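You operate a simulated robot arm through the tools that you are given. There is no shell and no other tool. Be economical: measure what you need, move in short steps, check, and stop when the job is done.

You run a simulated robot arm. Do the job below in one go: nothing can be reset, and whatever is moved stays where it is left.

## Task
Put the pot labelled "parts" from the top of the rigging bench on the top of the tub ledge.
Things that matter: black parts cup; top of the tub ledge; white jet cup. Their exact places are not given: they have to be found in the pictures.

It is judged by the outcome, as a careful person would: the job done as asked, and still so three seconds after it is handed in. It fails if anything else is knocked over, pushed out of place, dropped, spilled or broken.

## Robot
A 7-joint arm with a two-finger parallel gripper on a trunk, on a base that drives. Base frame: it is fixed to the floor where the robot stands at the start and does not move with it; the origin is under the middle of the robot, x ahead of it, y to its left, z up. Lengths are in mm, angles in degrees, forces in N, time in s.
With the tool pointing down near the work surface it reaches from about 480 to 920 mm from the robot's upright axis, wherever it stands. Its first joint turns from -115.0 to 115.0 degrees. Places, roughly: top of the tub ledge [3900, -1300, 900]. Payload 3.91 kg.
The TCP is the grasp point between the finger pads, 30 mm short of the fingertips. In the tool frame z runs along the fingers and y along their closing line. Largest opening 110 mm; finger width 20, thickness 10; the body of the gripper, 48 by 112 mm, starts 55 mm behind the TCP.
Orientation is told as [roll, pitch, yaw] about the base's x, y, z axes, in that order, counted from this pose: with the fingers straight down and closing along the base's y, the tool's x points along the base's -x, its y along +y and its z along -z.

## Interface
- The arm moves only by the tool move_arm. Its argument "moves" is a list of rows, each an object (a shift or turn left out is 0, a gripper value left out holds the last) with "hand": the closure, from 0 (fully open) to 1 (shut); "xyz": the shift along the base's x, y, z in units of 50 mm (1.0 is 50 mm), a list of three; "delta_rot": the turn, a rotation vector about the base's x, y, z in units of 6 degrees (1.0 is 6 degrees), a list of three. In form: [{"hand": hand, "xyz": [tx, ty, tz], "delta_rot": [rx, ry, rz]}, ...]. A call has 1 to 8 rows; each row shifts and turns the commanded pose from where the row before left it. A call with a number of a shift or a turn outside -1 to 1 is refused whole. Rows are played at 5 a second. More than 50 mm and 8.6 degrees between two rows, or a gripper value outside its range, and nothing of the call is played. A pose out of reach is approached as far as the arm can. The call stops where the force on the tool passes 40 N (or 10 N more than at its start, if that is more) or the arm is blocked; 0.2 s more then pass. The fingers move at their own pace (about 153 mm/s each) and stop on an object; they squeeze with about 30 N. The grip force told is the motor's: it shows also when the fingers shut on nothing. Time passes only in rows, and 0.2 s behind the last, so rows that do not move let the fingers close. The reply holds the time, the measured pose of the TCP, the force on the tool along the base axes, the opening and the grip force, in the units named above and with some noise, and new pictures: "show" is both (left out), scene, wrist or none.
- Cameras (640 x 400 px; columns grow to the right, rows downward): "scene" is now at [212.9, 151.7, 1363.4]; the picture's right is [-0.59, -0.81, 0.00], its down [-0.46, 0.34, -0.82] and it looks along [0.66, -0.49, -0.57] (base axes); focal length 262 px, centre (320, 200). "wrist" rides on the gripper at [72, 17, -103] in the tool frame; the picture's right is [-0.23, 0.97, 0.00], its down [-0.76, -0.18, -0.62] and it looks along [-0.61, -0.14, 0.78] (tool axes); focal length 222 px, centre (320, 200).
- move_column(by): slides the trunk up (or, below 0, down) by that many mm; the arm and the scene camera ride with it, the base frame stays. It gives what a move gives, with no picture.
- roll_base(legs): drives the robot by 1 to 6 legs, each [ahead, left, turn to the left] in mm, mm and degrees, along the robot's own axes; the way and the turn of a leg run together, so that a leg with both is an arc; at most 1500 mm and 180 degrees a leg. The arm and the cameras ride along, it lands a little off, and it stops where it bumps. It gives what a move gives, and a new picture of the scene camera.
- head_to(pan, tilt): turns the head with the scene camera to pan (to the left, within 80 degrees either way) and tilt (down, from -29 to 69), counted from straight ahead of the robot. It gives what a move gives, and a new picture of the scene camera.
- measure_at(camera, pixels): for up to 12 pixels [column, row] of the newest picture of that camera ("zoom" is the newest enlarged one), the place [x, y, z] in the base frame of the surface seen there, good to about 2 mm. No time passes.
- zoom(camera, box): a new picture of the part [left, top, right, bottom] of that camera's present view, enlarged. No time passes.
- sign_off(): hands the job in; it is judged then, once.

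Work in short steps. Measure before you move; look again where a grasp or a placing could have gone wrong, and mend it. You have 80 turns and 170 pictures in all, those below and enlarged ones among them. Open the gripper and draw the arm clear of the work before you hand the job in, unless the task says otherwise; then end with one line.

The tools are called after ">>>" as a command line: name --argument value ..., lists and objects as JSON in quotes. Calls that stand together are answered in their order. move_arm: Moves the arm, as the interface text tells. Its arguments: {"type":"object","properties":{"moves":{"type":"array","items":{"type":"object","properties":{"hand":{"type":"number"},"xyz":{"type":"array","items":{"type":"number"}},"delta_rot":{"type":"array","items":{"type":"number"}}}}},"show":{"type":"string","enum":["both","scene","wrist","none"]}},"required":["moves"]} The other tools are called the same way: move_column (by) slides the trunk up or down; roll_base (legs) drives the base; head_to (pan, tilt) turns the head that bears the scene camera; measure_at (camera, pixels) gives the place of the surface under pixels of a picture; zoom (camera, box) takes an enlarged picture of a part of a camera's view; sign_off () hands the job in.

At the start:

```text
clock: 0.0
tool_pos: [549.4, -78.8, 1136.1]
orientation: [0.1, 0.1, -0.1]
wrist_force: [0.4, 0.1, -1.0]
gripper_width: 110.0
finger_force: 0.1
trunk travel left (down, up): [-700.0, 290.0]
robot x, y, heading: [0.6, 1.1, 0.0]
head pan, tilt: [-36.4, 35.1]
```

scene: 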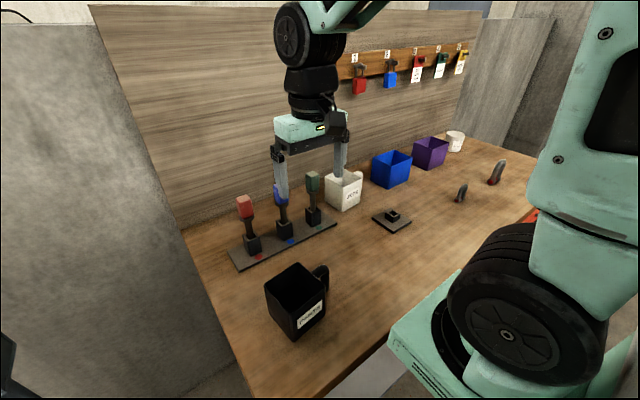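
wrist: 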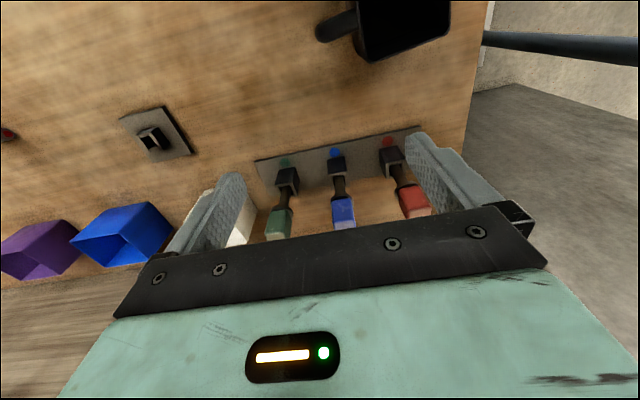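

The black mug at about (297,300) carries a label; I enlarge it to read it and measure its rim, handle and surroundings.

>>> zoom --camera "scene" --box '[220, 160, 400, 350]'

>>> measure_at --camera "scene" --pixels '[[297, 264], [266, 287], [294, 312], [327, 285], [321, 268], [325, 290], [295, 336], [320, 355], [255, 340], [285, 285], [295, 290], [240, 268]]'

```text
2.11 times, centred on (310, 255) of scene
```

zoom: 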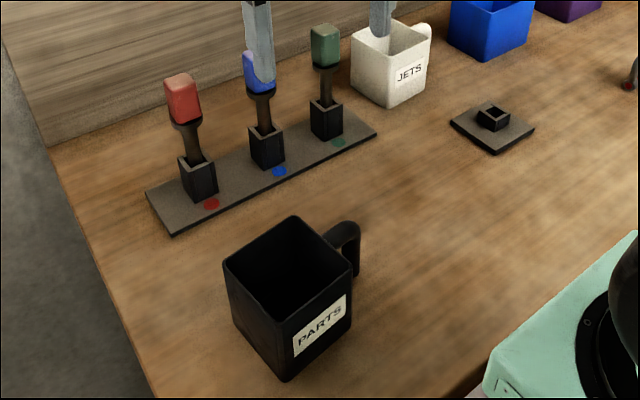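

```text
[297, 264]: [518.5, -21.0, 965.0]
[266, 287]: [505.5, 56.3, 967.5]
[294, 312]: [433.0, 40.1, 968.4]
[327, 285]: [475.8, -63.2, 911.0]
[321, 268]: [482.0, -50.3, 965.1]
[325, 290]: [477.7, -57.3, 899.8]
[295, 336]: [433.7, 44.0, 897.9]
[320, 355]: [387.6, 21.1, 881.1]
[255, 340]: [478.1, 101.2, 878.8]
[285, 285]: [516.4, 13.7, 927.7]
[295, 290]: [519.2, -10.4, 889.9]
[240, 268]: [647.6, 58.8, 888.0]
```

The label reads PARTS. I measure the rim corners and handle more finely in the enlarged picture.

>>> measure_at --camera "zoom" --pixels '[[294, 219], [228, 265], [275, 319], [349, 268], [254, 240], [252, 293], [312, 294], [322, 242], [345, 226], [355, 245], [357, 270], [283, 373]]'

```text
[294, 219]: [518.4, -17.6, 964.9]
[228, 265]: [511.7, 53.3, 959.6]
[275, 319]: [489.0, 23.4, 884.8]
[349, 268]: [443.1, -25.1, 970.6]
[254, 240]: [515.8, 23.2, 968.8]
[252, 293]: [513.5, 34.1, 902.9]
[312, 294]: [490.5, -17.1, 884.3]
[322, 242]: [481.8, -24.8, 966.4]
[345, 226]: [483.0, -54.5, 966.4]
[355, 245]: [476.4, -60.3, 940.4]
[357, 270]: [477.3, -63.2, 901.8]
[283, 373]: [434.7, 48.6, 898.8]
```

The cup is about 76 mm square, centred near (477, 14), rim z≈967, yaw about +5.5°, handle on the −y side. It is close to the reach limit, so I back the base a little first.

>>> roll_base --legs '[[-120, 0, 0]]'

```text
clock: 1.2
tool_pos: [430.6, -79.2, 1136.3]
orientation: [0.0, 0.0, 0.0]
wrist_force: [0.4, 0.0, 0.3]
gripper_width: 109.7
finger_force: 0.2
trunk travel left (down, up): [-700.0, 290.0]
robot x, y, heading: [-118.0, -1.4, 0.2]
head pan, tilt: [-36.4, 35.1]
```

scene: 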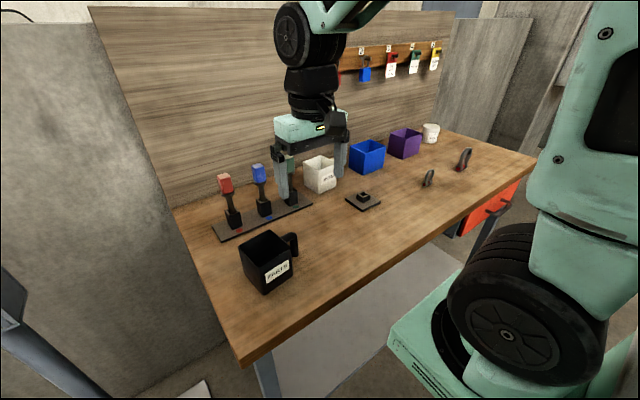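

Base is back at x=−118. I now turn the tool about −84.5° while shifting over the cup, staying high.

>>> move_arm --moves '[{"hand": 0, "xyz": [0.1, 0.2, 0], "delta_rot": [0, 0, -1]}, {"xyz": [0.1, 0.2, 0], "delta_rot": [0, 0, -1]}, {"xyz": [0.1, 0.2, 0], "delta_rot": [0, 0, -1]}, {"xyz": [0.1, 0.2, 0], "delta_rot": [0, 0, -1]}, {"xyz": [0.1, 0.2, 0], "delta_rot": [0, 0, -1]}, {"xyz": [0.1, 0.2, 0], "delta_rot": [0, 0, -1]}, {"xyz": [0.1, 0.2, 0], "delta_rot": [0, 0, -1]}, {"xyz": [0.1, 0.2, 0], "delta_rot": [0, 0, -1]}]' --show "none"

>>> move_arm --moves '[{"xyz": [0.1, 0.2, 0], "delta_rot": [0, 0, -1]}, {"xyz": [0, 0.06, 0], "delta_rot": [0, 0, -1]}, {"xyz": [0, 0, -0.4], "delta_rot": [0, 0, -1]}, {"xyz": [0, 0, -0.4], "delta_rot": [0, 0, -1]}, {"xyz": [0, 0, -0.4], "delta_rot": [0, 0, -1]}, {"xyz": [0, 0, -0.4], "delta_rot": [0, 0, -1.08]}, {}]'

```text
clock: 3.0
tool_pos: [470.7, 0.2, 1135.5]
orientation: [0.1, -0.1, -48.0]
wrist_force: [0.3, -0.4, 0.1]
gripper_width: 110.0
finger_force: 0.0
trunk travel left (down, up): [-700.0, 290.0]
robot x, y, heading: [-117.9, -0.9, 0.0]
head pan, tilt: [-36.4, 35.1]
```

```text
refused: -1.08 is not a number from -1 to 1
```

The last row went past 1, so I split it and resend.

>>> move_arm --moves '[{"xyz": [0.1, 0.2, 0], "delta_rot": [0, 0, -1]}, {"xyz": [0, 0.06, 0], "delta_rot": [0, 0, -1]}, {"xyz": [0, 0, -0.4], "delta_rot": [0, 0, -1]}, {"xyz": [0, 0, -0.4], "delta_rot": [0, 0, -1]}, {"xyz": [0, 0, -0.4], "delta_rot": [0, 0, -1]}, {"xyz": [0, 0, -0.4], "delta_rot": [0, 0, -1]}, {"delta_rot": [0, 0, -0.08]}]'

```text
clock: 4.6
tool_pos: [476.3, 13.1, 1056.9]
orientation: [0.1, 0.0, -84.5]
wrist_force: [-0.3, 0.8, -0.4]
gripper_width: 110.1
finger_force: 0.0
trunk travel left (down, up): [-700.0, 290.0]
robot x, y, heading: [-117.9, -3.0, -0.3]
head pan, tilt: [-36.4, 35.1]
```

scene: 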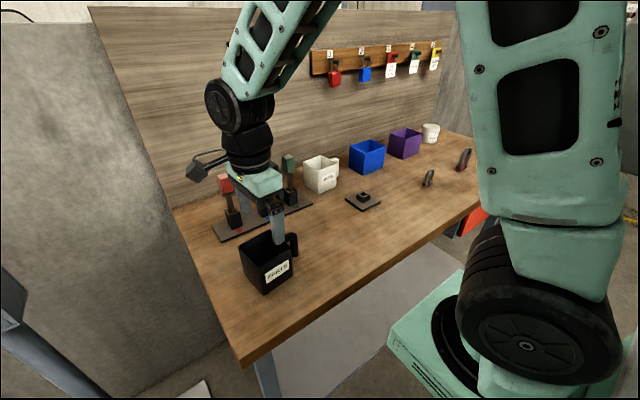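
wrist: 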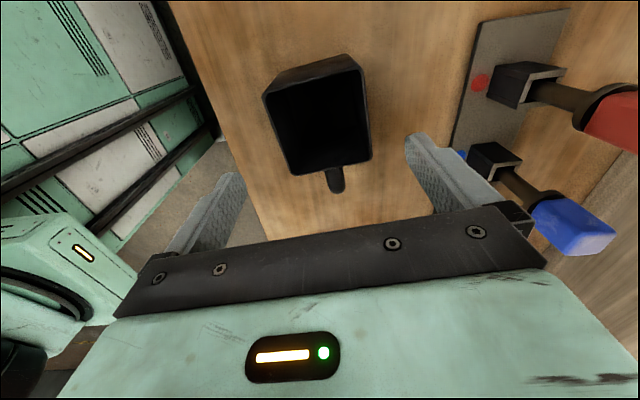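

The cup sits between the finger lines in the wrist view. I check its rim corners from here: (263,97), (352,58), (370,158), (293,172).

>>> measure_at --camera "wrist" --pixels '[[266, 97], [353, 67], [369, 157], [294, 172], [279, 140], [363, 115], [336, 190], [490, 95], [540, 100]]'

```text
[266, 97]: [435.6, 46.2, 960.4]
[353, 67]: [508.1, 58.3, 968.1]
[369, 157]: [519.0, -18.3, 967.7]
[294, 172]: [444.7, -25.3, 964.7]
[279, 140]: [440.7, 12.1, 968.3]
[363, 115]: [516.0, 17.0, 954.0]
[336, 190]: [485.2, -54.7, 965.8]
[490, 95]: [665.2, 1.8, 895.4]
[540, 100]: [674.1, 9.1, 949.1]
```

Rim centre is (477.5, 15), yaw about +6.5°. I nudge and descend to z≈930 with the fingers open.

>>> move_arm --moves '[{"xyz": [0.02, 0.03, -0.5], "delta_rot": [0, 0, 0.2]}, {"xyz": [0, 0, -0.5]}, {"xyz": [0, 0, -0.5]}, {"xyz": [0, 0, -0.5]}, {"xyz": [0, 0, -0.5]}, {}]'

```text
clock: 6.0
tool_pos: [477.1, 16.1, 930.7]
orientation: [0.0, 0.0, -83.2]
wrist_force: [-0.3, -0.7, -0.5]
gripper_width: 110.1
finger_force: 0.0
trunk travel left (down, up): [-700.0, 290.0]
robot x, y, heading: [-118.1, -1.5, 0.1]
head pan, tilt: [-36.4, 35.1]
```

scene: 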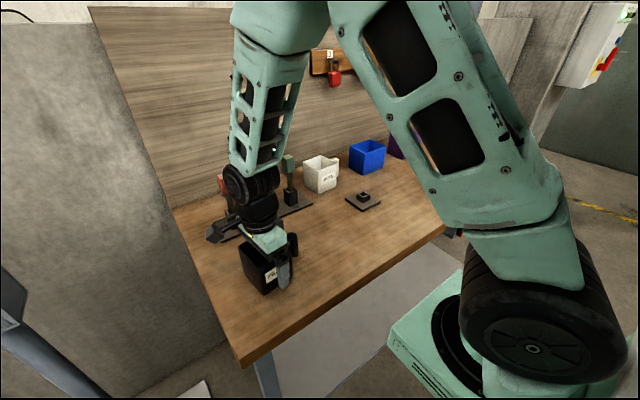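
wrist: 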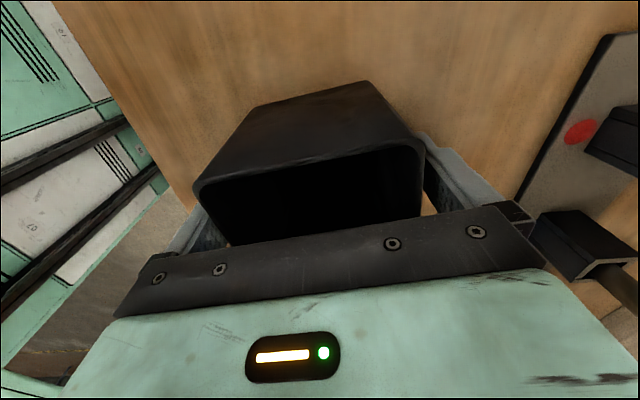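

The fingers straddle the cup cleanly with no contact force; I close, let the fingers settle, then lift a little.

>>> move_arm --moves '[{"hand": 1}, {}, {}, {}]' --show "none"

>>> move_arm --moves '[{"xyz": [0, 0, 0.4]}, {"xyz": [0, 0, 0.8]}, {"xyz": [0, 0, 1]}, {"xyz": [0, 0, 1]}, {}]'

```text
clock: 7.0
tool_pos: [475.4, 15.7, 931.8]
orientation: [0.0, 0.0, -83.4]
wrist_force: [-0.5, 0.1, 0.3]
gripper_width: 82.3
finger_force: 29.4
trunk travel left (down, up): [-700.0, 290.0]
robot x, y, heading: [-120.2, -0.6, -0.0]
head pan, tilt: [-36.4, 35.1]
```

```text
clock: 8.2
tool_pos: [477.2, 14.9, 1091.7]
orientation: [-0.1, -0.1, -83.3]
wrist_force: [-0.1, -0.8, -0.8]
gripper_width: 82.6
finger_force: 30.0
trunk travel left (down, up): [-700.0, 290.0]
robot x, y, heading: [-121.0, 1.2, -0.1]
head pan, tilt: [-36.4, 35.1]
```

scene: 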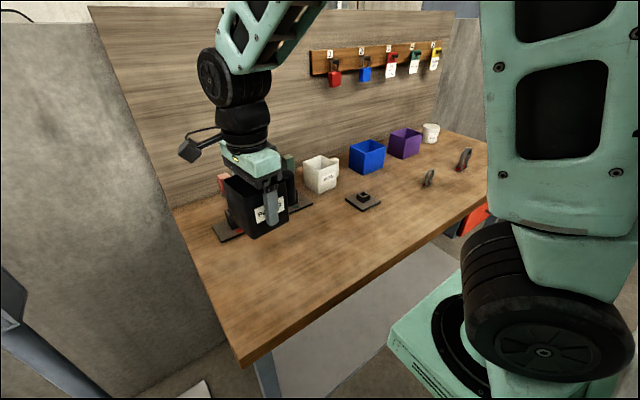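
wrist: 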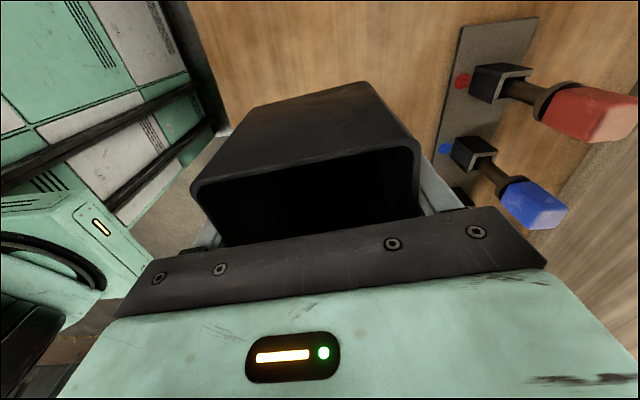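

Cup is held at 82 mm opening and lifted. I back off from the bench and look toward the ledge at (3900, −1300).

>>> roll_base --legs '[[-350, 0, 0]]'

>>> head_to --pan -75 --tilt 20

>>> head_to --pan -25 --tilt 10

>>> head_to --pan 40 --tilt 15

```text
clock: 10.5
tool_pos: [126.8, 15.4, 1090.6]
orientation: [0.0, 0.1, -83.1]
wrist_force: [0.2, 1.0, -1.1]
gripper_width: 82.4
finger_force: 29.7
trunk travel left (down, up): [-700.0, 290.0]
robot x, y, heading: [-471.4, 1.0, 0.3]
head pan, tilt: [-36.4, 35.1]
```

scene: 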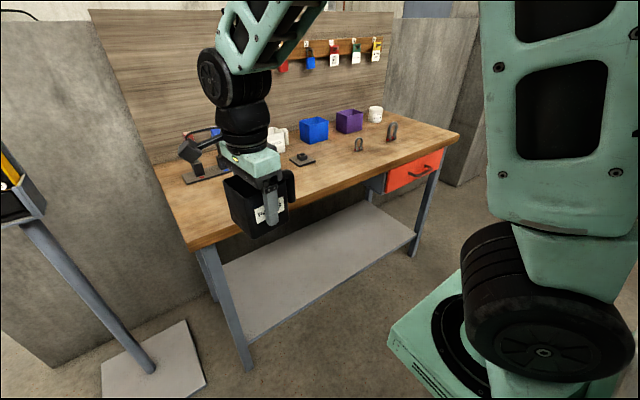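

```text
clock: 11.6
tool_pos: [123.8, 15.7, 1090.7]
orientation: [-0.1, -0.1, -83.2]
wrist_force: [-0.1, -0.5, -0.9]
gripper_width: 82.5
finger_force: 29.8
trunk travel left (down, up): [-700.0, 290.0]
robot x, y, heading: [-473.2, -3.7, -0.0]
head pan, tilt: [-75.0, 20.0]
```

scene: 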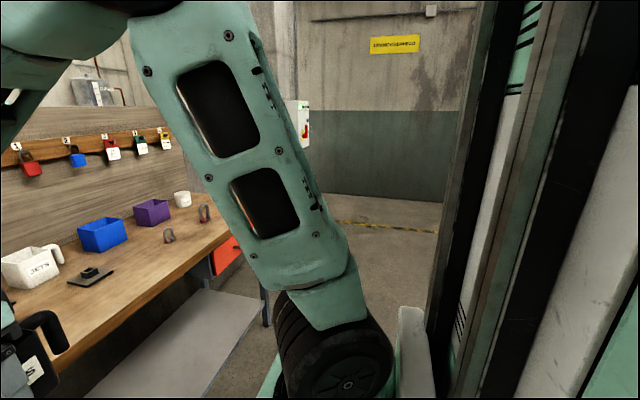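

```text
clock: 12.7
tool_pos: [124.9, 14.8, 1089.0]
orientation: [0.0, 0.1, -83.1]
wrist_force: [0.4, 0.9, -0.8]
gripper_width: 82.5
finger_force: 30.0
trunk travel left (down, up): [-700.0, 290.0]
robot x, y, heading: [-469.4, -5.5, 0.5]
head pan, tilt: [-25.0, 10.0]
```

scene: 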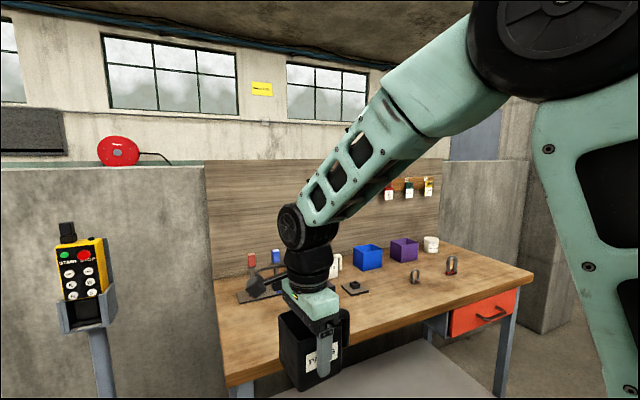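

```text
clock: 14.1
tool_pos: [126.8, 15.5, 1090.6]
orientation: [0.0, 0.0, -83.2]
wrist_force: [-0.8, -0.1, -1.1]
gripper_width: 82.5
finger_force: 30.7
trunk travel left (down, up): [-700.0, 290.0]
robot x, y, heading: [-472.6, 2.9, 0.1]
head pan, tilt: [40.0, 15.0]
```

scene: 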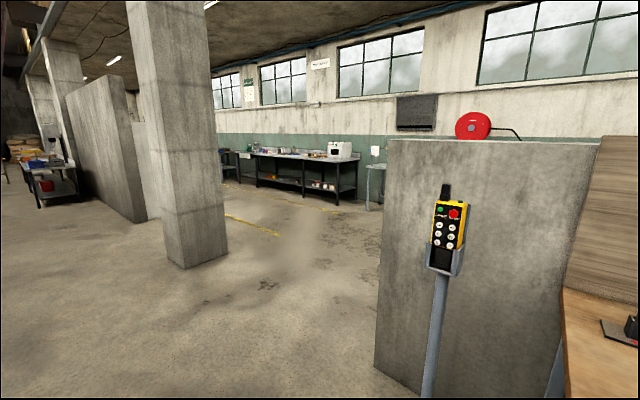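

The ledge must lie beyond the wall behind the bench. I measure how far the wall panels reach and how wide the left opening is.

>>> measure_at --camera "scene" --pixels '[[377, 365], [395, 145], [590, 150], [428, 380], [183, 266], [226, 246], [148, 218], [255, 192], [350, 204], [368, 209], [445, 250], [340, 240]]'

>>> head_to --pan -50 --tilt 0

```text
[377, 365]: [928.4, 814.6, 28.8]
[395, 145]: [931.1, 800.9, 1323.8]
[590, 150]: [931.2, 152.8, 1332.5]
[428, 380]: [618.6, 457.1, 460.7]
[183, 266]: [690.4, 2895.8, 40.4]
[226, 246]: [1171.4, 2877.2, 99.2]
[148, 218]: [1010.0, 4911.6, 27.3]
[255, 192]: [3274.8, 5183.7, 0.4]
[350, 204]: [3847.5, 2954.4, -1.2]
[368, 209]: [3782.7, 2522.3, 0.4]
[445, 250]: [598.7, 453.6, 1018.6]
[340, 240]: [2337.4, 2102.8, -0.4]
```

```text
clock: 15.8
tool_pos: [125.1, 15.5, 1090.7]
orientation: [0.1, -0.1, -83.2]
wrist_force: [0.2, 0.9, -0.6]
gripper_width: 82.4
finger_force: 29.8
trunk travel left (down, up): [-700.0, 290.0]
robot x, y, heading: [-474.0, -1.0, 0.2]
head pan, tilt: [-50.0, 0.0]
```

scene: 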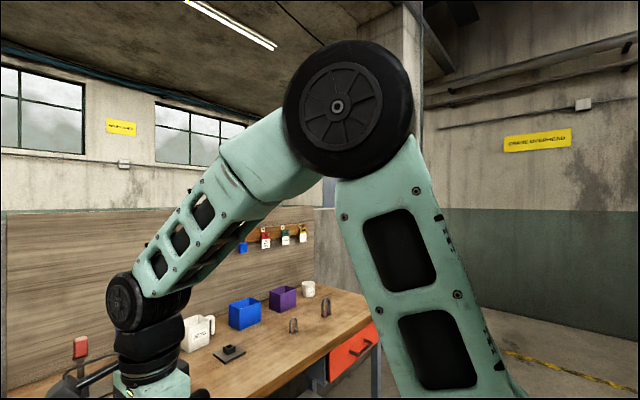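

The wall ends at y≈815 and the pillar starts at y≈2880, so there is a 2 m opening on the left. I strafe left to y≈1750, look ahead, and continue.

>>> roll_base --legs '[[0, 1000, 0], [0, 750, 0]]'

>>> head_to --pan 15 --tilt 25

```text
clock: 24.6
tool_pos: [115.8, 1773.0, 1090.4]
orientation: [0.0, 0.0, -82.9]
wrist_force: [0.2, 0.4, -1.3]
gripper_width: 82.6
finger_force: 30.1
trunk travel left (down, up): [-700.0, 290.0]
robot x, y, heading: [-480.7, 1750.8, 0.6]
head pan, tilt: [-50.0, 0.0]
```

scene: 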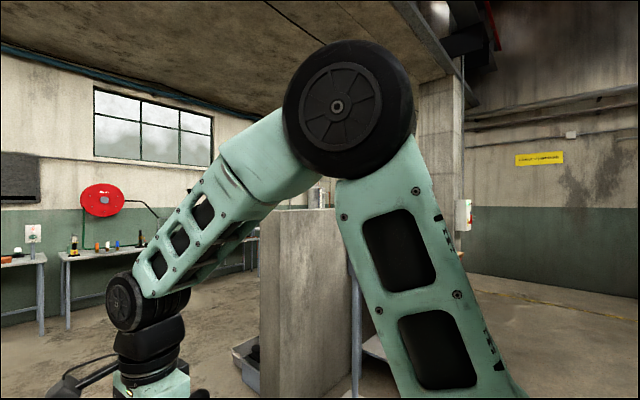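

```text
clock: 26.0
tool_pos: [116.5, 1772.3, 1089.6]
orientation: [0.0, 0.0, -82.9]
wrist_force: [0.0, 0.2, -1.0]
gripper_width: 82.7
finger_force: 30.0
trunk travel left (down, up): [-700.0, 290.0]
robot x, y, heading: [-480.4, 1753.8, 0.3]
head pan, tilt: [15.0, 25.0]
```

scene: 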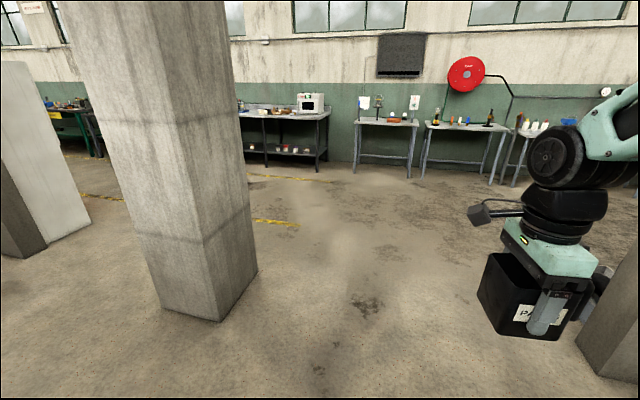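

The way ahead looks clear; I check pillar and wall base corners for clearance.

>>> measure_at --camera "scene" --pixels '[[219, 319], [255, 270], [580, 340], [635, 290], [360, 178], [425, 178], [500, 185], [390, 120], [465, 125], [525, 133]]'

```text
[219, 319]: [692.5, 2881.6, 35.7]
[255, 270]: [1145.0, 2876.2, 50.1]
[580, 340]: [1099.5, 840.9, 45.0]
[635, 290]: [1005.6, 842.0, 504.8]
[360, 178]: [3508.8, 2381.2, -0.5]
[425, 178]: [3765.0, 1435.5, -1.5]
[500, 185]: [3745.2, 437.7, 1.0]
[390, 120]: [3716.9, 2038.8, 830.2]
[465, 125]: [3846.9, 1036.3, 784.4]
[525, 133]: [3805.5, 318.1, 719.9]
```

Clearance is about 1 m each side. I drive ahead to x≈2300 and look right toward the ledge.

>>> roll_base --legs '[[1400, 50, 0], [1250, 0, 0]]'

>>> head_to --pan -70 --tilt 20

```text
clock: 38.8
tool_pos: [2753.6, 1828.0, 1090.3]
orientation: [0.0, 0.1, -83.2]
wrist_force: [0.1, -0.3, -1.7]
gripper_width: 82.9
finger_force: 30.0
trunk travel left (down, up): [-700.0, 290.0]
robot x, y, heading: [2156.4, 1814.9, -0.1]
head pan, tilt: [15.0, 25.0]
```

scene: 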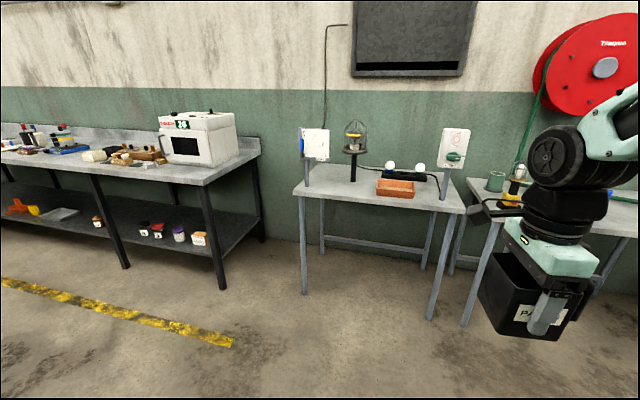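

```text
clock: 40.4
tool_pos: [2754.0, 1827.6, 1091.2]
orientation: [0.0, 0.0, -83.1]
wrist_force: [0.7, -0.3, -0.6]
gripper_width: 82.5
finger_force: 30.1
trunk travel left (down, up): [-700.0, 290.0]
robot x, y, heading: [2158.6, 1813.9, -0.0]
head pan, tilt: [-70.0, 20.0]
```

scene: 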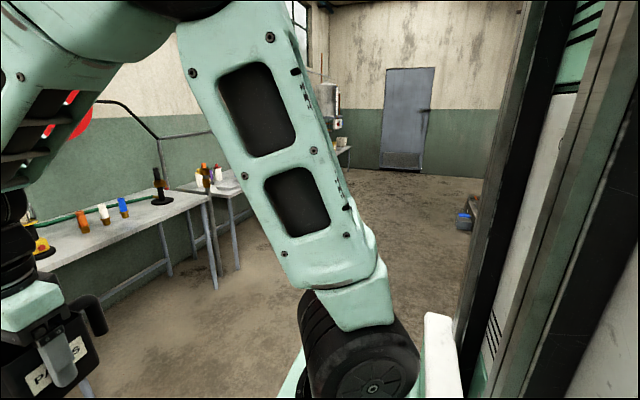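

I turn right 90° in place (the sweep is open floor) to see the way toward −y.

>>> roll_base --legs '[[0, 0, -90]]'

>>> head_to --pan 15 --tilt 20

```text
clock: 44.6
tool_pos: [2172.3, 1215.6, 1090.7]
orientation: [-0.1, 0.0, -173.3]
wrist_force: [0.3, -0.7, -1.3]
gripper_width: 82.8
finger_force: 30.0
trunk travel left (down, up): [-700.0, 290.0]
robot x, y, heading: [2160.4, 1813.1, -89.9]
head pan, tilt: [-70.0, 20.0]
```

scene: 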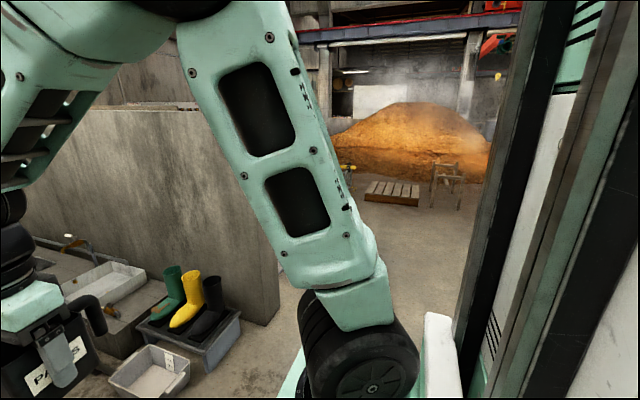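

```text
clock: 46.2
tool_pos: [2172.5, 1216.3, 1091.0]
orientation: [0.0, 0.0, -173.4]
wrist_force: [0.3, -0.6, -0.9]
gripper_width: 82.6
finger_force: 29.7
trunk travel left (down, up): [-700.0, 290.0]
robot x, y, heading: [2158.1, 1814.7, -90.2]
head pan, tilt: [15.0, 20.0]
```

scene: 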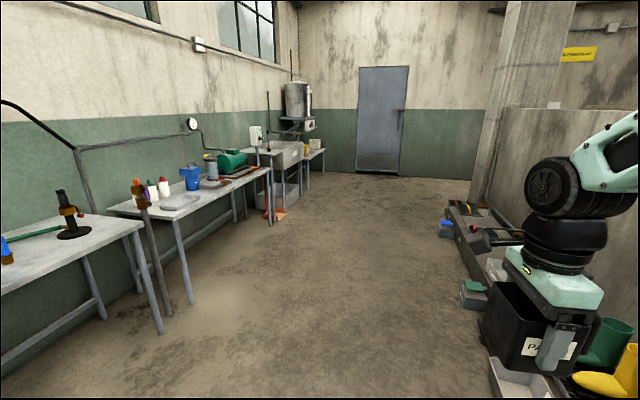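

The corridor has tables on the left and boots/bins on the right; the tub is at about (285,150). I enlarge that area and measure the corridor limits.

>>> measure_at --camera "scene" --pixels '[[492, 365], [462, 300], [447, 236], [158, 330], [190, 302], [278, 222], [305, 152], [325, 150], [290, 150], [270, 155], [525, 390], [165, 312]]'

>>> zoom --camera "scene" --box '[180, 70, 360, 230]'

```text
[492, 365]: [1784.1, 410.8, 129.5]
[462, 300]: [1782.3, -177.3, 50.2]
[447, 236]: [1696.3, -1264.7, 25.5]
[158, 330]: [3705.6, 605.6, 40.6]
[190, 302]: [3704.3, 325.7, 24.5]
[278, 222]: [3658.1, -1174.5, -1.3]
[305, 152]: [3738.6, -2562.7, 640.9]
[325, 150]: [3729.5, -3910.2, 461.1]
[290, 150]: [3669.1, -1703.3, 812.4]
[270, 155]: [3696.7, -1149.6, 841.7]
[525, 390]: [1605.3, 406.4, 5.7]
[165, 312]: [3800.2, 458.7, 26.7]
```

```text
2.50 times, centred on (270, 150) of scene
```

zoom: 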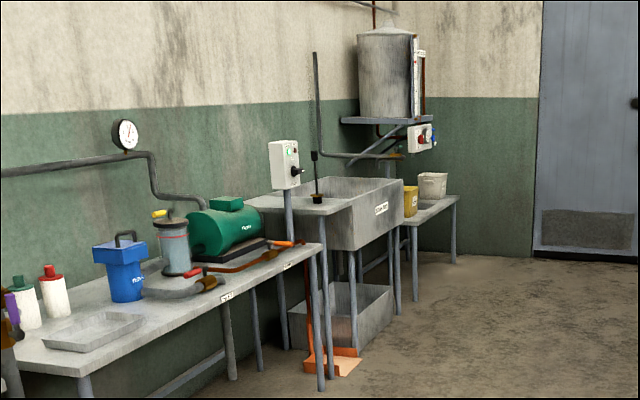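

The ledge is the small slab left of the tub, near (3900, −1300). The corridor is clear from x≈1800 to 3650, so I drive to (2450, −1300) and then turn to face it.

>>> roll_base --legs '[[600, 320, 0], [1250, 0, 0], [1250, 0, 0]]'

>>> roll_base --legs '[[0, 0, 90]]'

>>> head_to --pan 5 --tilt 20

```text
clock: 61.8
tool_pos: [2435.0, -1882.2, 1090.2]
orientation: [0.0, 0.0, -174.7]
wrist_force: [-0.1, 0.2, -1.2]
gripper_width: 82.5
finger_force: 29.9
trunk travel left (down, up): [-700.0, 290.0]
robot x, y, heading: [2433.4, -1288.5, -91.3]
head pan, tilt: [15.0, 20.0]
```

scene: 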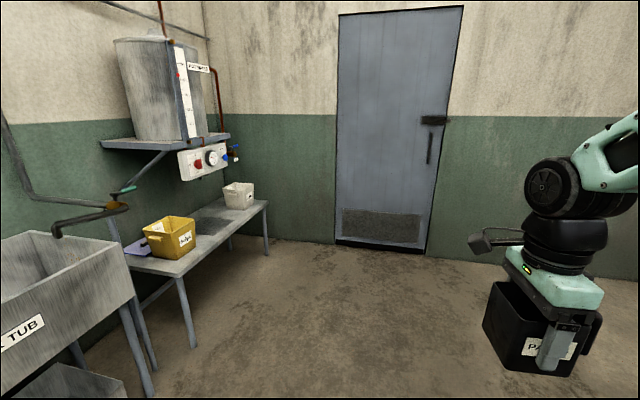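

```text
clock: 66.0
tool_pos: [3031.0, -1296.3, 1090.5]
orientation: [0.0, 0.0, -85.5]
wrist_force: [-0.2, -0.7, -1.3]
gripper_width: 82.6
finger_force: 29.3
trunk travel left (down, up): [-700.0, 290.0]
robot x, y, heading: [2434.1, -1288.8, -2.3]
head pan, tilt: [15.0, 20.0]
```

scene: 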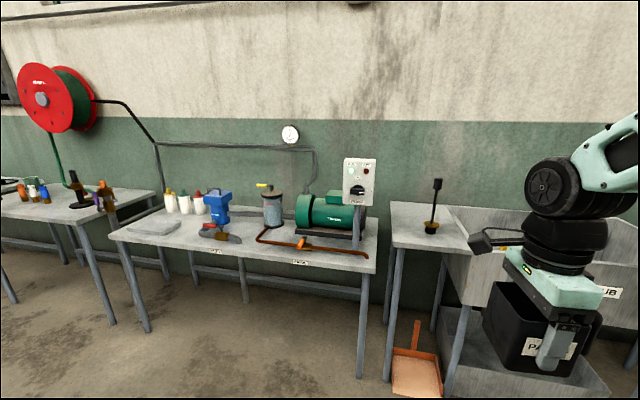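

```text
clock: 66.7
tool_pos: [3030.9, -1295.8, 1090.5]
orientation: [0.0, 0.0, -85.4]
wrist_force: [0.2, 0.4, -1.6]
gripper_width: 82.5
finger_force: 30.4
trunk travel left (down, up): [-700.0, 290.0]
robot x, y, heading: [2434.0, -1285.3, -2.3]
head pan, tilt: [5.0, 20.0]
```

scene: 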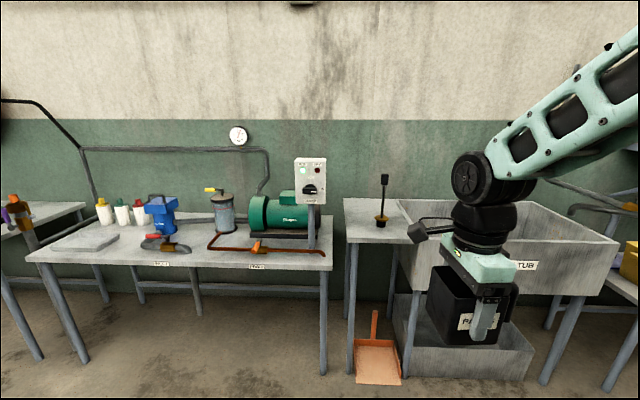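

The ledge is the slab at about (375,220), with a brush/plunger standing on it at (382,222). I measure its edges, the tool on it and the dustpan.

>>> measure_at --camera "scene" --pixels '[[347, 202], [350, 238], [400, 240], [395, 203], [382, 225], [375, 215], [384, 177], [365, 225], [375, 315], [378, 383], [312, 205], [350, 370]]'

>>> zoom --camera "scene" --box '[290, 150, 450, 250]'

```text
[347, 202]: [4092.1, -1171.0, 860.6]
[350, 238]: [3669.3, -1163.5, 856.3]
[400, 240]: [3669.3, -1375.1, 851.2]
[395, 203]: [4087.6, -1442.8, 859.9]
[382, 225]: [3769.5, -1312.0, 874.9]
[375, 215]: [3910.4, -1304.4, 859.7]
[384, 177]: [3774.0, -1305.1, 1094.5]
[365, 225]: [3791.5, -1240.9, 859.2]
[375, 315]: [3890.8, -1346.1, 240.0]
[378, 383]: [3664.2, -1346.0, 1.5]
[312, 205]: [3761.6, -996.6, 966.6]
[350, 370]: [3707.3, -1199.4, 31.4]
```

```text
4.00 times, centred on (370, 200) of scene
```

zoom: 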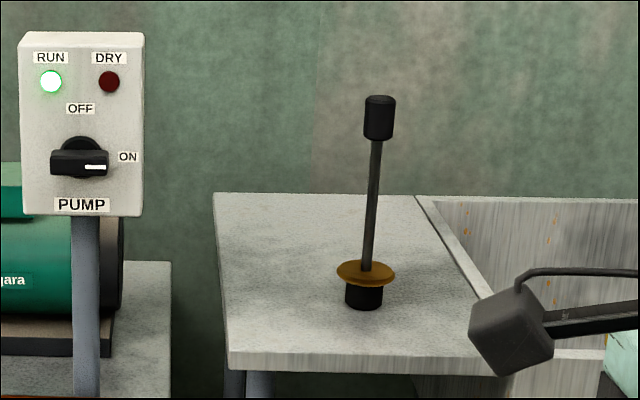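

Ledge top is z≈860, spanning x 3669–4095 and y −1168 to about −1440, with the stick near (3775, −1310). I measure the stick's disc and top and the switch box edges in the enlarged picture, planning to set the cup behind-left of the stick.

>>> measure_at --camera "zoom" --pixels '[[340, 274], [392, 274], [380, 98], [366, 118], [393, 118], [365, 303], [138, 40], [142, 210], [30, 35], [232, 365], [416, 198], [478, 290]]'

```text
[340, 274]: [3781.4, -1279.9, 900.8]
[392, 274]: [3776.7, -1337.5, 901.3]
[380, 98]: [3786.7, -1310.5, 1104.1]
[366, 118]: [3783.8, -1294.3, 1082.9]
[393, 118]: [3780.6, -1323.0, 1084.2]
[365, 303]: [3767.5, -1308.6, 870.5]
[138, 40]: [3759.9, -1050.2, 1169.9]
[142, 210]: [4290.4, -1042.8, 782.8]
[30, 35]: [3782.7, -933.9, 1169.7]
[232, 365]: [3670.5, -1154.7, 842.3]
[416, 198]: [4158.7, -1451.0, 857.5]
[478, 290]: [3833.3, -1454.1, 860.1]
```

The stick stands at (3783, −1309), top 1106, disc radius 32; the switch box ends at y=−1050, top 1170. I raise the trunk 200 mm so the cup clears both, then drive to about (3150, −1180).

>>> move_column --by 200

>>> roll_base --legs '[[711, 136, 2.3]]'

>>> head_to --pan 0 --tilt 45

```text
clock: 68.9
tool_pos: [3031.3, -1296.3, 1290.4]
orientation: [0.0, -0.1, -85.5]
wrist_force: [-0.3, 0.1, -1.3]
gripper_width: 82.7
finger_force: 30.3
trunk travel left (down, up): [-900.0, 90.0]
robot x, y, heading: [2436.1, -1284.3, -2.3]
head pan, tilt: [5.0, 20.0]
```

```text
clock: 72.8
tool_pos: [3749.9, -1147.7, 1291.0]
orientation: [-0.1, 0.0, -83.0]
wrist_force: [0.1, -0.5, -0.7]
gripper_width: 82.6
finger_force: 30.1
trunk travel left (down, up): [-900.0, 90.0]
robot x, y, heading: [3155.6, -1163.9, 0.4]
head pan, tilt: [5.0, 20.0]
```

scene: 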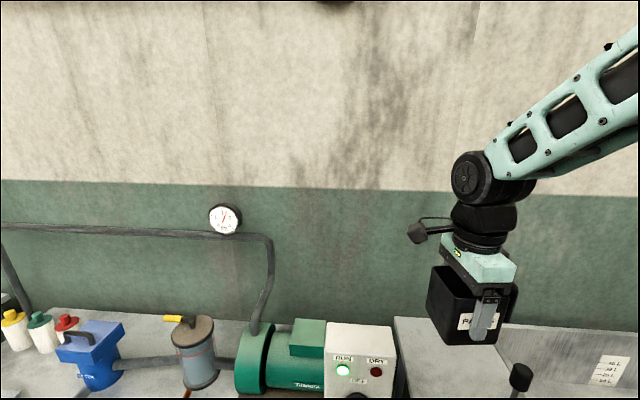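

```text
clock: 73.7
tool_pos: [3751.1, -1146.4, 1290.4]
orientation: [-0.1, 0.1, -83.0]
wrist_force: [-0.5, -0.2, -0.4]
gripper_width: 82.5
finger_force: 29.8
trunk travel left (down, up): [-900.0, 90.0]
robot x, y, heading: [3152.3, -1165.6, 0.2]
head pan, tilt: [0.0, 45.0]
```

scene: 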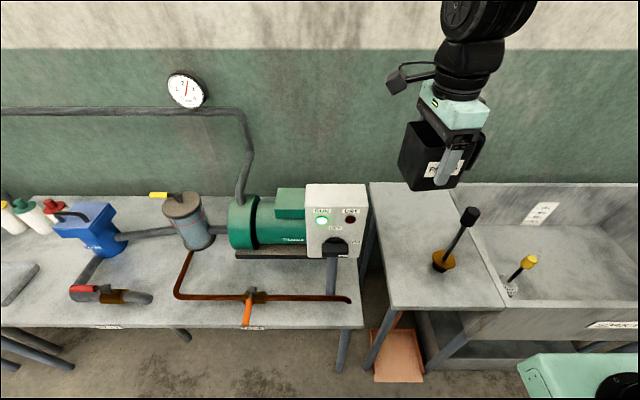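

Good overview: ledge free area is around (410,215). I confirm the ledge and stick measurements from here while moving the cup over (3950, −1240), still high.

>>> measure_at --camera "scene" --pixels '[[373, 190], [392, 305], [495, 300], [430, 215], [410, 230], [444, 262], [470, 215], [362, 190]]'

>>> move_arm --moves '[{"xyz": [0.5, -0.2, 0]}, {"xyz": [0.8, -0.4, 0]}, {"xyz": [0.8, -0.4, 0]}, {"xyz": [0.8, -0.4, 0]}, {"xyz": [0.8, -0.4, 0]}, {"xyz": [0.28, -0.07, 0]}, {}]'

```text
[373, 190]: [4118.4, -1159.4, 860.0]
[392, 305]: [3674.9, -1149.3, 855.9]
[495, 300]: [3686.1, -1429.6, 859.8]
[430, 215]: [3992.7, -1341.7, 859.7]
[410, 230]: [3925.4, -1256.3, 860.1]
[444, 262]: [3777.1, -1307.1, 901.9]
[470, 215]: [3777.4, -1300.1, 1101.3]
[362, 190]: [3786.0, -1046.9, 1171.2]
```

```text
clock: 75.3
tool_pos: [3949.9, -1240.4, 1291.6]
orientation: [0.1, -0.1, -83.0]
wrist_force: [-0.2, -0.3, -1.0]
gripper_width: 82.9
finger_force: 30.3
trunk travel left (down, up): [-900.0, 90.0]
robot x, y, heading: [3153.0, -1166.9, 0.3]
head pan, tilt: [0.0, 45.0]
```

scene: 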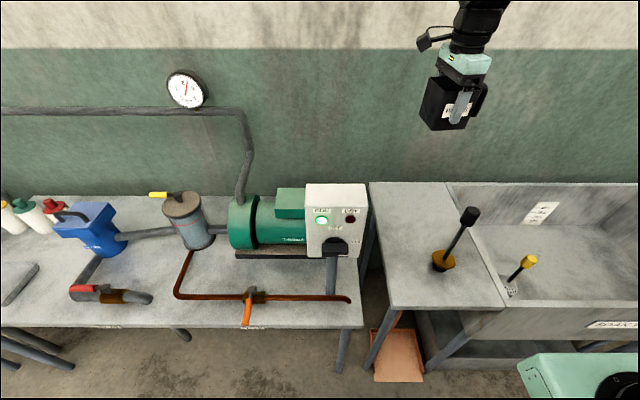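
wrist: 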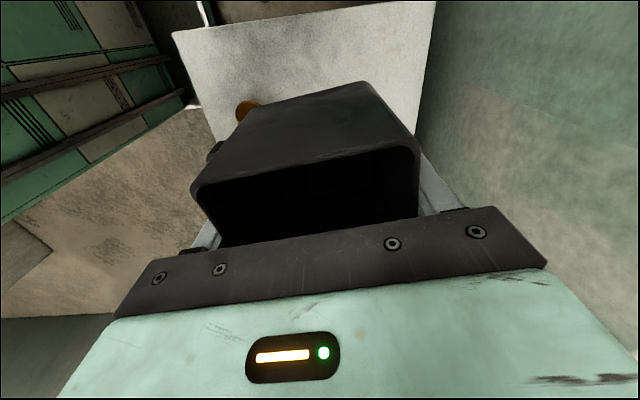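

Positioned over (3950, −1240), 170 mm behind the stick. I lower part-way and check the forearm's clearance from the stick and box.

>>> move_arm --moves '[{"xyz": [0, 0, -0.6]}, {"xyz": [0, 0, -0.8]}, {"xyz": [0, 0, -0.8]}, {"xyz": [0, 0, -0.8]}, {"xyz": [0, 0, -0.8]}, {"xyz": [0, 0, -0.6]}, {}]'

```text
clock: 76.9
tool_pos: [3948.7, -1240.7, 1070.3]
orientation: [0.1, 0.1, -83.0]
wrist_force: [0.3, 0.0, -1.0]
gripper_width: 82.6
finger_force: 30.9
trunk travel left (down, up): [-900.0, 90.0]
robot x, y, heading: [3154.7, -1159.5, 0.3]
head pan, tilt: [0.0, 45.0]
```

scene: 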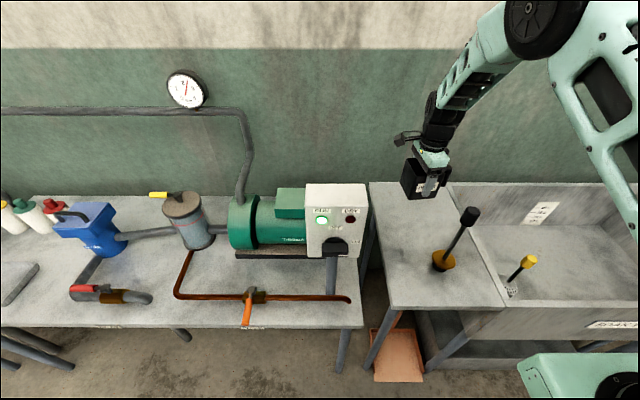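
wrist: 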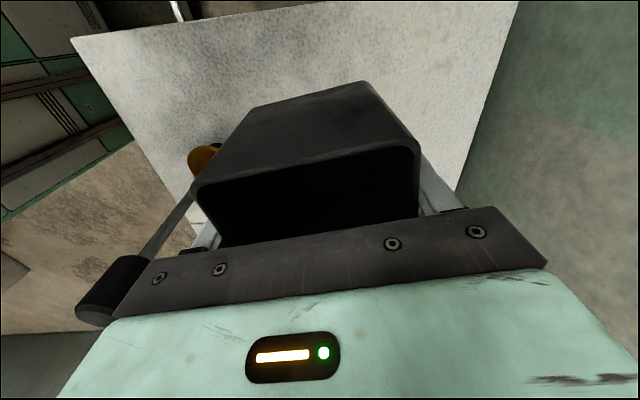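

The stick top is well below the forearm in view; I measure the underside of the forearm to be sure.

>>> measure_at --camera "scene" --pixels '[[470, 105], [490, 90], [505, 68], [530, 55], [445, 130], [465, 125], [550, 60], [448, 165]]'

```text
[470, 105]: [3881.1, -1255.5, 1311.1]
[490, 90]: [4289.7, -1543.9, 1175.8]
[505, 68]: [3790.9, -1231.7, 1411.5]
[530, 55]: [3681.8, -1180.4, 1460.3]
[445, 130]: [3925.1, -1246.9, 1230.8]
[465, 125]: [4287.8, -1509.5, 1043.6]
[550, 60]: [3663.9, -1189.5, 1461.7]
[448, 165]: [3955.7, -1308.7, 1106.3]
```

At x≈3790 the forearm is at z≈1410, so after another 160 mm it still clears the stick top (1106) by over 100 mm. I lower to just above the ledge.

>>> move_arm --moves '[{"xyz": [0, 0, -0.6]}, {"xyz": [0, 0, -0.7]}, {"xyz": [0, 0, -0.7]}, {"xyz": [0, 0, -0.6]}, {"xyz": [0, 0, -0.3]}, {}]'

```text
clock: 78.3
tool_pos: [3948.8, -1240.4, 926.0]
orientation: [0.0, -0.1, -83.1]
wrist_force: [0.4, 0.1, -1.2]
gripper_width: 82.7
finger_force: 30.1
trunk travel left (down, up): [-900.0, 90.0]
robot x, y, heading: [3151.8, -1160.6, 0.2]
head pan, tilt: [0.0, 45.0]
```

scene: 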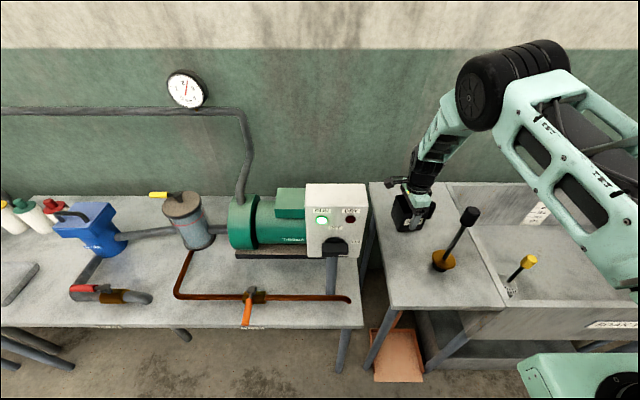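
wrist: 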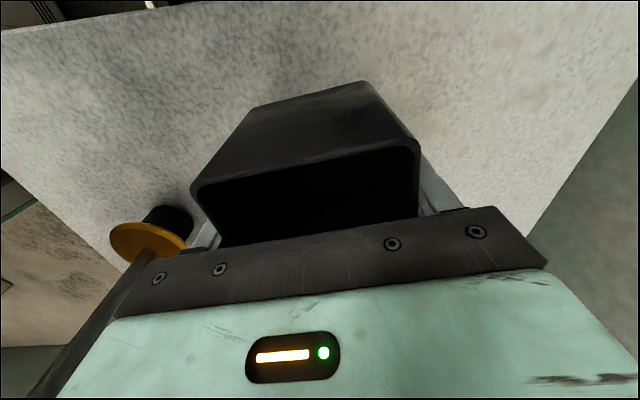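

About 14 mm remain by reckoning; I lower in small steps watching the force.

>>> move_arm --moves '[{"xyz": [0, 0, -0.1]}, {"xyz": [0, 0, -0.06]}, {"xyz": [0, 0, -0.04]}, {"xyz": [0, 0, -0.03]}, {}]' --show "wrist"

```text
clock: 79.5
tool_pos: [3948.8, -1241.4, 914.4]
orientation: [0.0, 0.0, -83.0]
wrist_force: [-0.1, 0.3, 0.2]
gripper_width: 82.6
finger_force: 30.2
trunk travel left (down, up): [-900.0, 90.0]
robot x, y, heading: [3157.5, -1164.7, 0.4]
head pan, tilt: [0.0, 45.0]
```

wrist: 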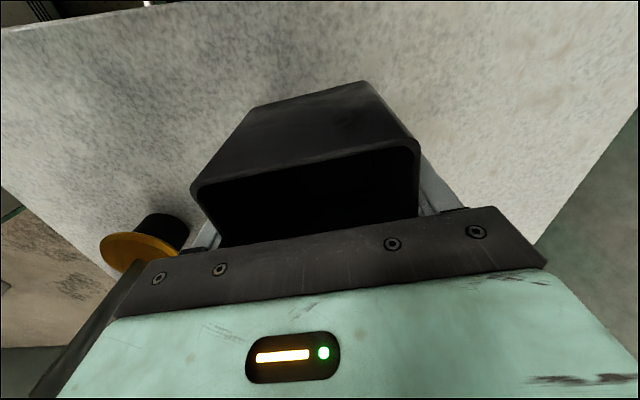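

Still barely any upward force; I go down in 1–1.5 mm steps until contact shows.

>>> move_arm --moves '[{"xyz": [0, 0, -0.03]}, {"xyz": [0, 0, -0.02]}, {}]' --show "none"

```text
clock: 80.3
tool_pos: [3948.5, -1240.0, 911.7]
orientation: [-0.1, 0.1, -83.0]
wrist_force: [-0.9, -0.1, -0.7]
gripper_width: 82.8
finger_force: 29.8
trunk travel left (down, up): [-900.0, 90.0]
robot x, y, heading: [3154.0, -1160.4, 0.4]
head pan, tilt: [0.0, 45.0]
```

>>> move_arm --moves '[{"xyz": [0, 0, -0.02]}, {"xyz": [0, 0, -0.02]}, {}]' --show "none"

```text
clock: 81.1
tool_pos: [3949.7, -1241.4, 910.7]
orientation: [0.0, 0.0, -83.0]
wrist_force: [-2.8, 0.7, 14.0]
gripper_width: 82.5
finger_force: 30.2
trunk travel left (down, up): [-900.0, 90.0]
robot x, y, heading: [3153.0, -1161.3, -0.1]
head pan, tilt: [0.0, 45.0]
```

Force rose to 14 N upward: the cup's base rests on the ledge. I open the fingers in place, then rise straight up.

>>> move_arm --moves '[{"hand": 0.1}, {"hand": 0}, {}, {}]' --show "both"

```text
clock: 82.1
tool_pos: [3949.6, -1241.2, 910.2]
orientation: [0.0, 0.1, -83.0]
wrist_force: [0.3, -0.3, 0.9]
gripper_width: 109.8
finger_force: 0.1
trunk travel left (down, up): [-900.0, 90.0]
robot x, y, heading: [3152.8, -1162.5, 0.2]
head pan, tilt: [0.0, 45.0]
```

scene: 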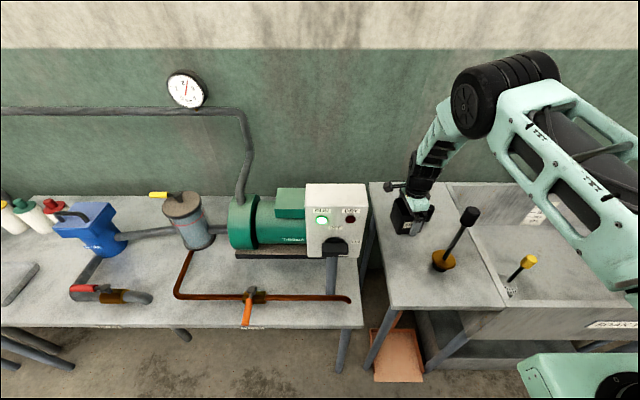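
wrist: 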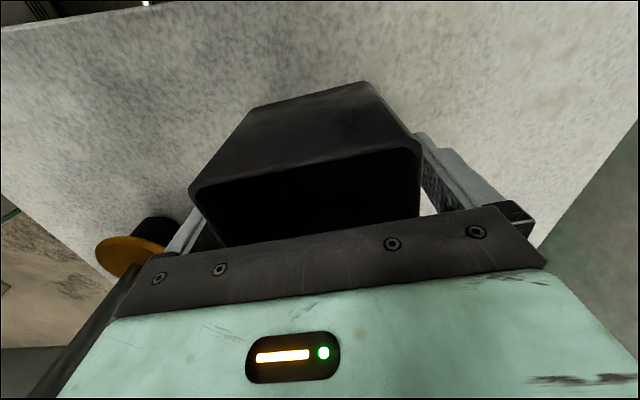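

Fingers are free of the cup, which stands still. I rise straight up well above the stick.

>>> move_arm --moves '[{"xyz": [0, 0, 0.4]}, {"xyz": [0, 0, 0.6]}, {"xyz": [0, 0, 0.9]}, {"xyz": [0, 0, 0.9]}, {"xyz": [0, 0, 1]}, {"xyz": [0, 0, 1]}, {"xyz": [0, 0, 1]}, {"xyz": [0, 0, 1]}]'

```text
clock: 83.9
tool_pos: [3949.4, -1240.8, 1250.1]
orientation: [-0.2, 0.0, -83.0]
wrist_force: [0.1, -0.6, -0.4]
gripper_width: 110.1
finger_force: 0.1
trunk travel left (down, up): [-900.0, 90.0]
robot x, y, heading: [3152.3, -1164.6, 0.5]
head pan, tilt: [0.0, 45.0]
```

scene: 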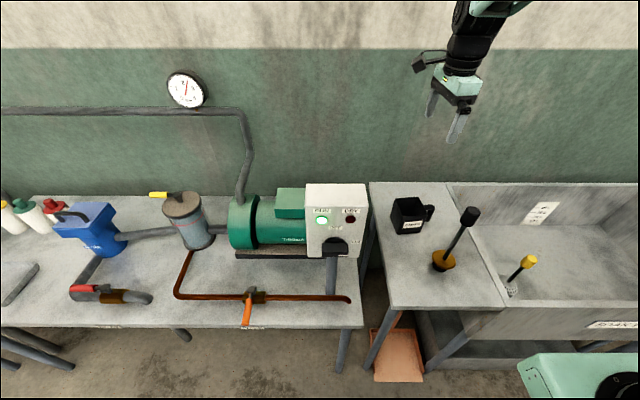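
wrist: 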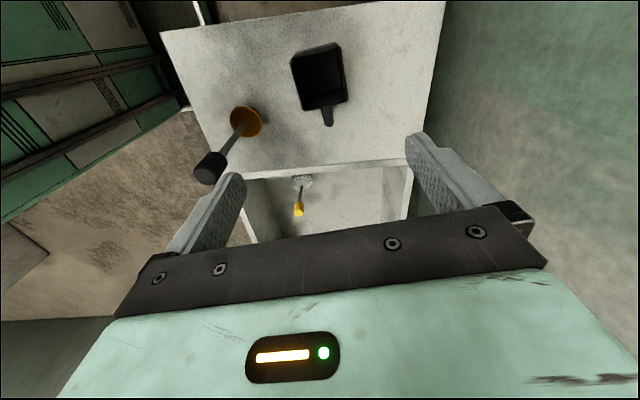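

The cup stands upright on the ledge at (408,215), with the stick undisturbed and the arm high. I back the base away 400 mm (tool tips at z≈1220 clear everything) and take a last look.

>>> roll_base --legs '[[-400, 0, 0]]'

>>> zoom --camera "scene" --box '[280, 80, 540, 250]'

```text
clock: 86.4
tool_pos: [3547.4, -1244.4, 1251.2]
orientation: [0.0, 0.0, -83.1]
wrist_force: [0.2, -0.6, 0.0]
gripper_width: 109.9
finger_force: 0.0
trunk travel left (down, up): [-900.0, 90.0]
robot x, y, heading: [2751.8, -1162.9, 0.1]
head pan, tilt: [0.0, 45.0]
```

scene: 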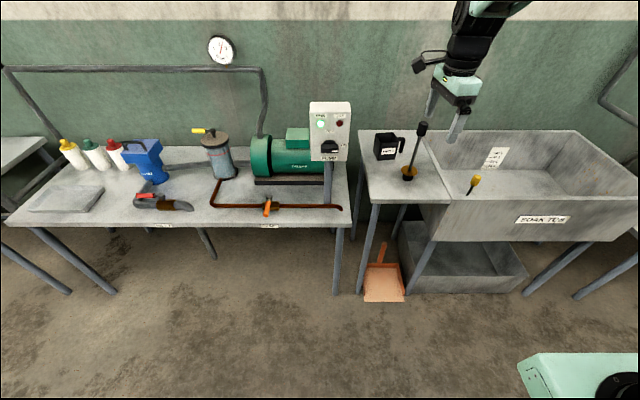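

```text
2.35 times, centred on (410, 165) of scene
```

zoom: 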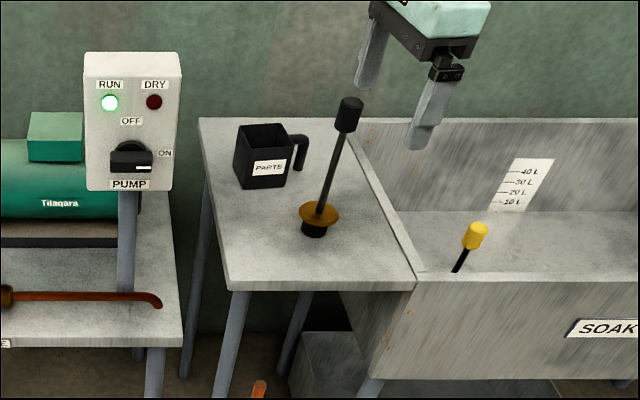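

The PARTS cup stands upright on the tub ledge, nothing else moved, gripper open and clear; I hand it in.

>>> sign_off

```text
The job is handed in.
```

The black pot labelled "PARTS" is standing upright on the top of the tub ledge, nothing else was knocked or moved, and the gripper is open and clear.
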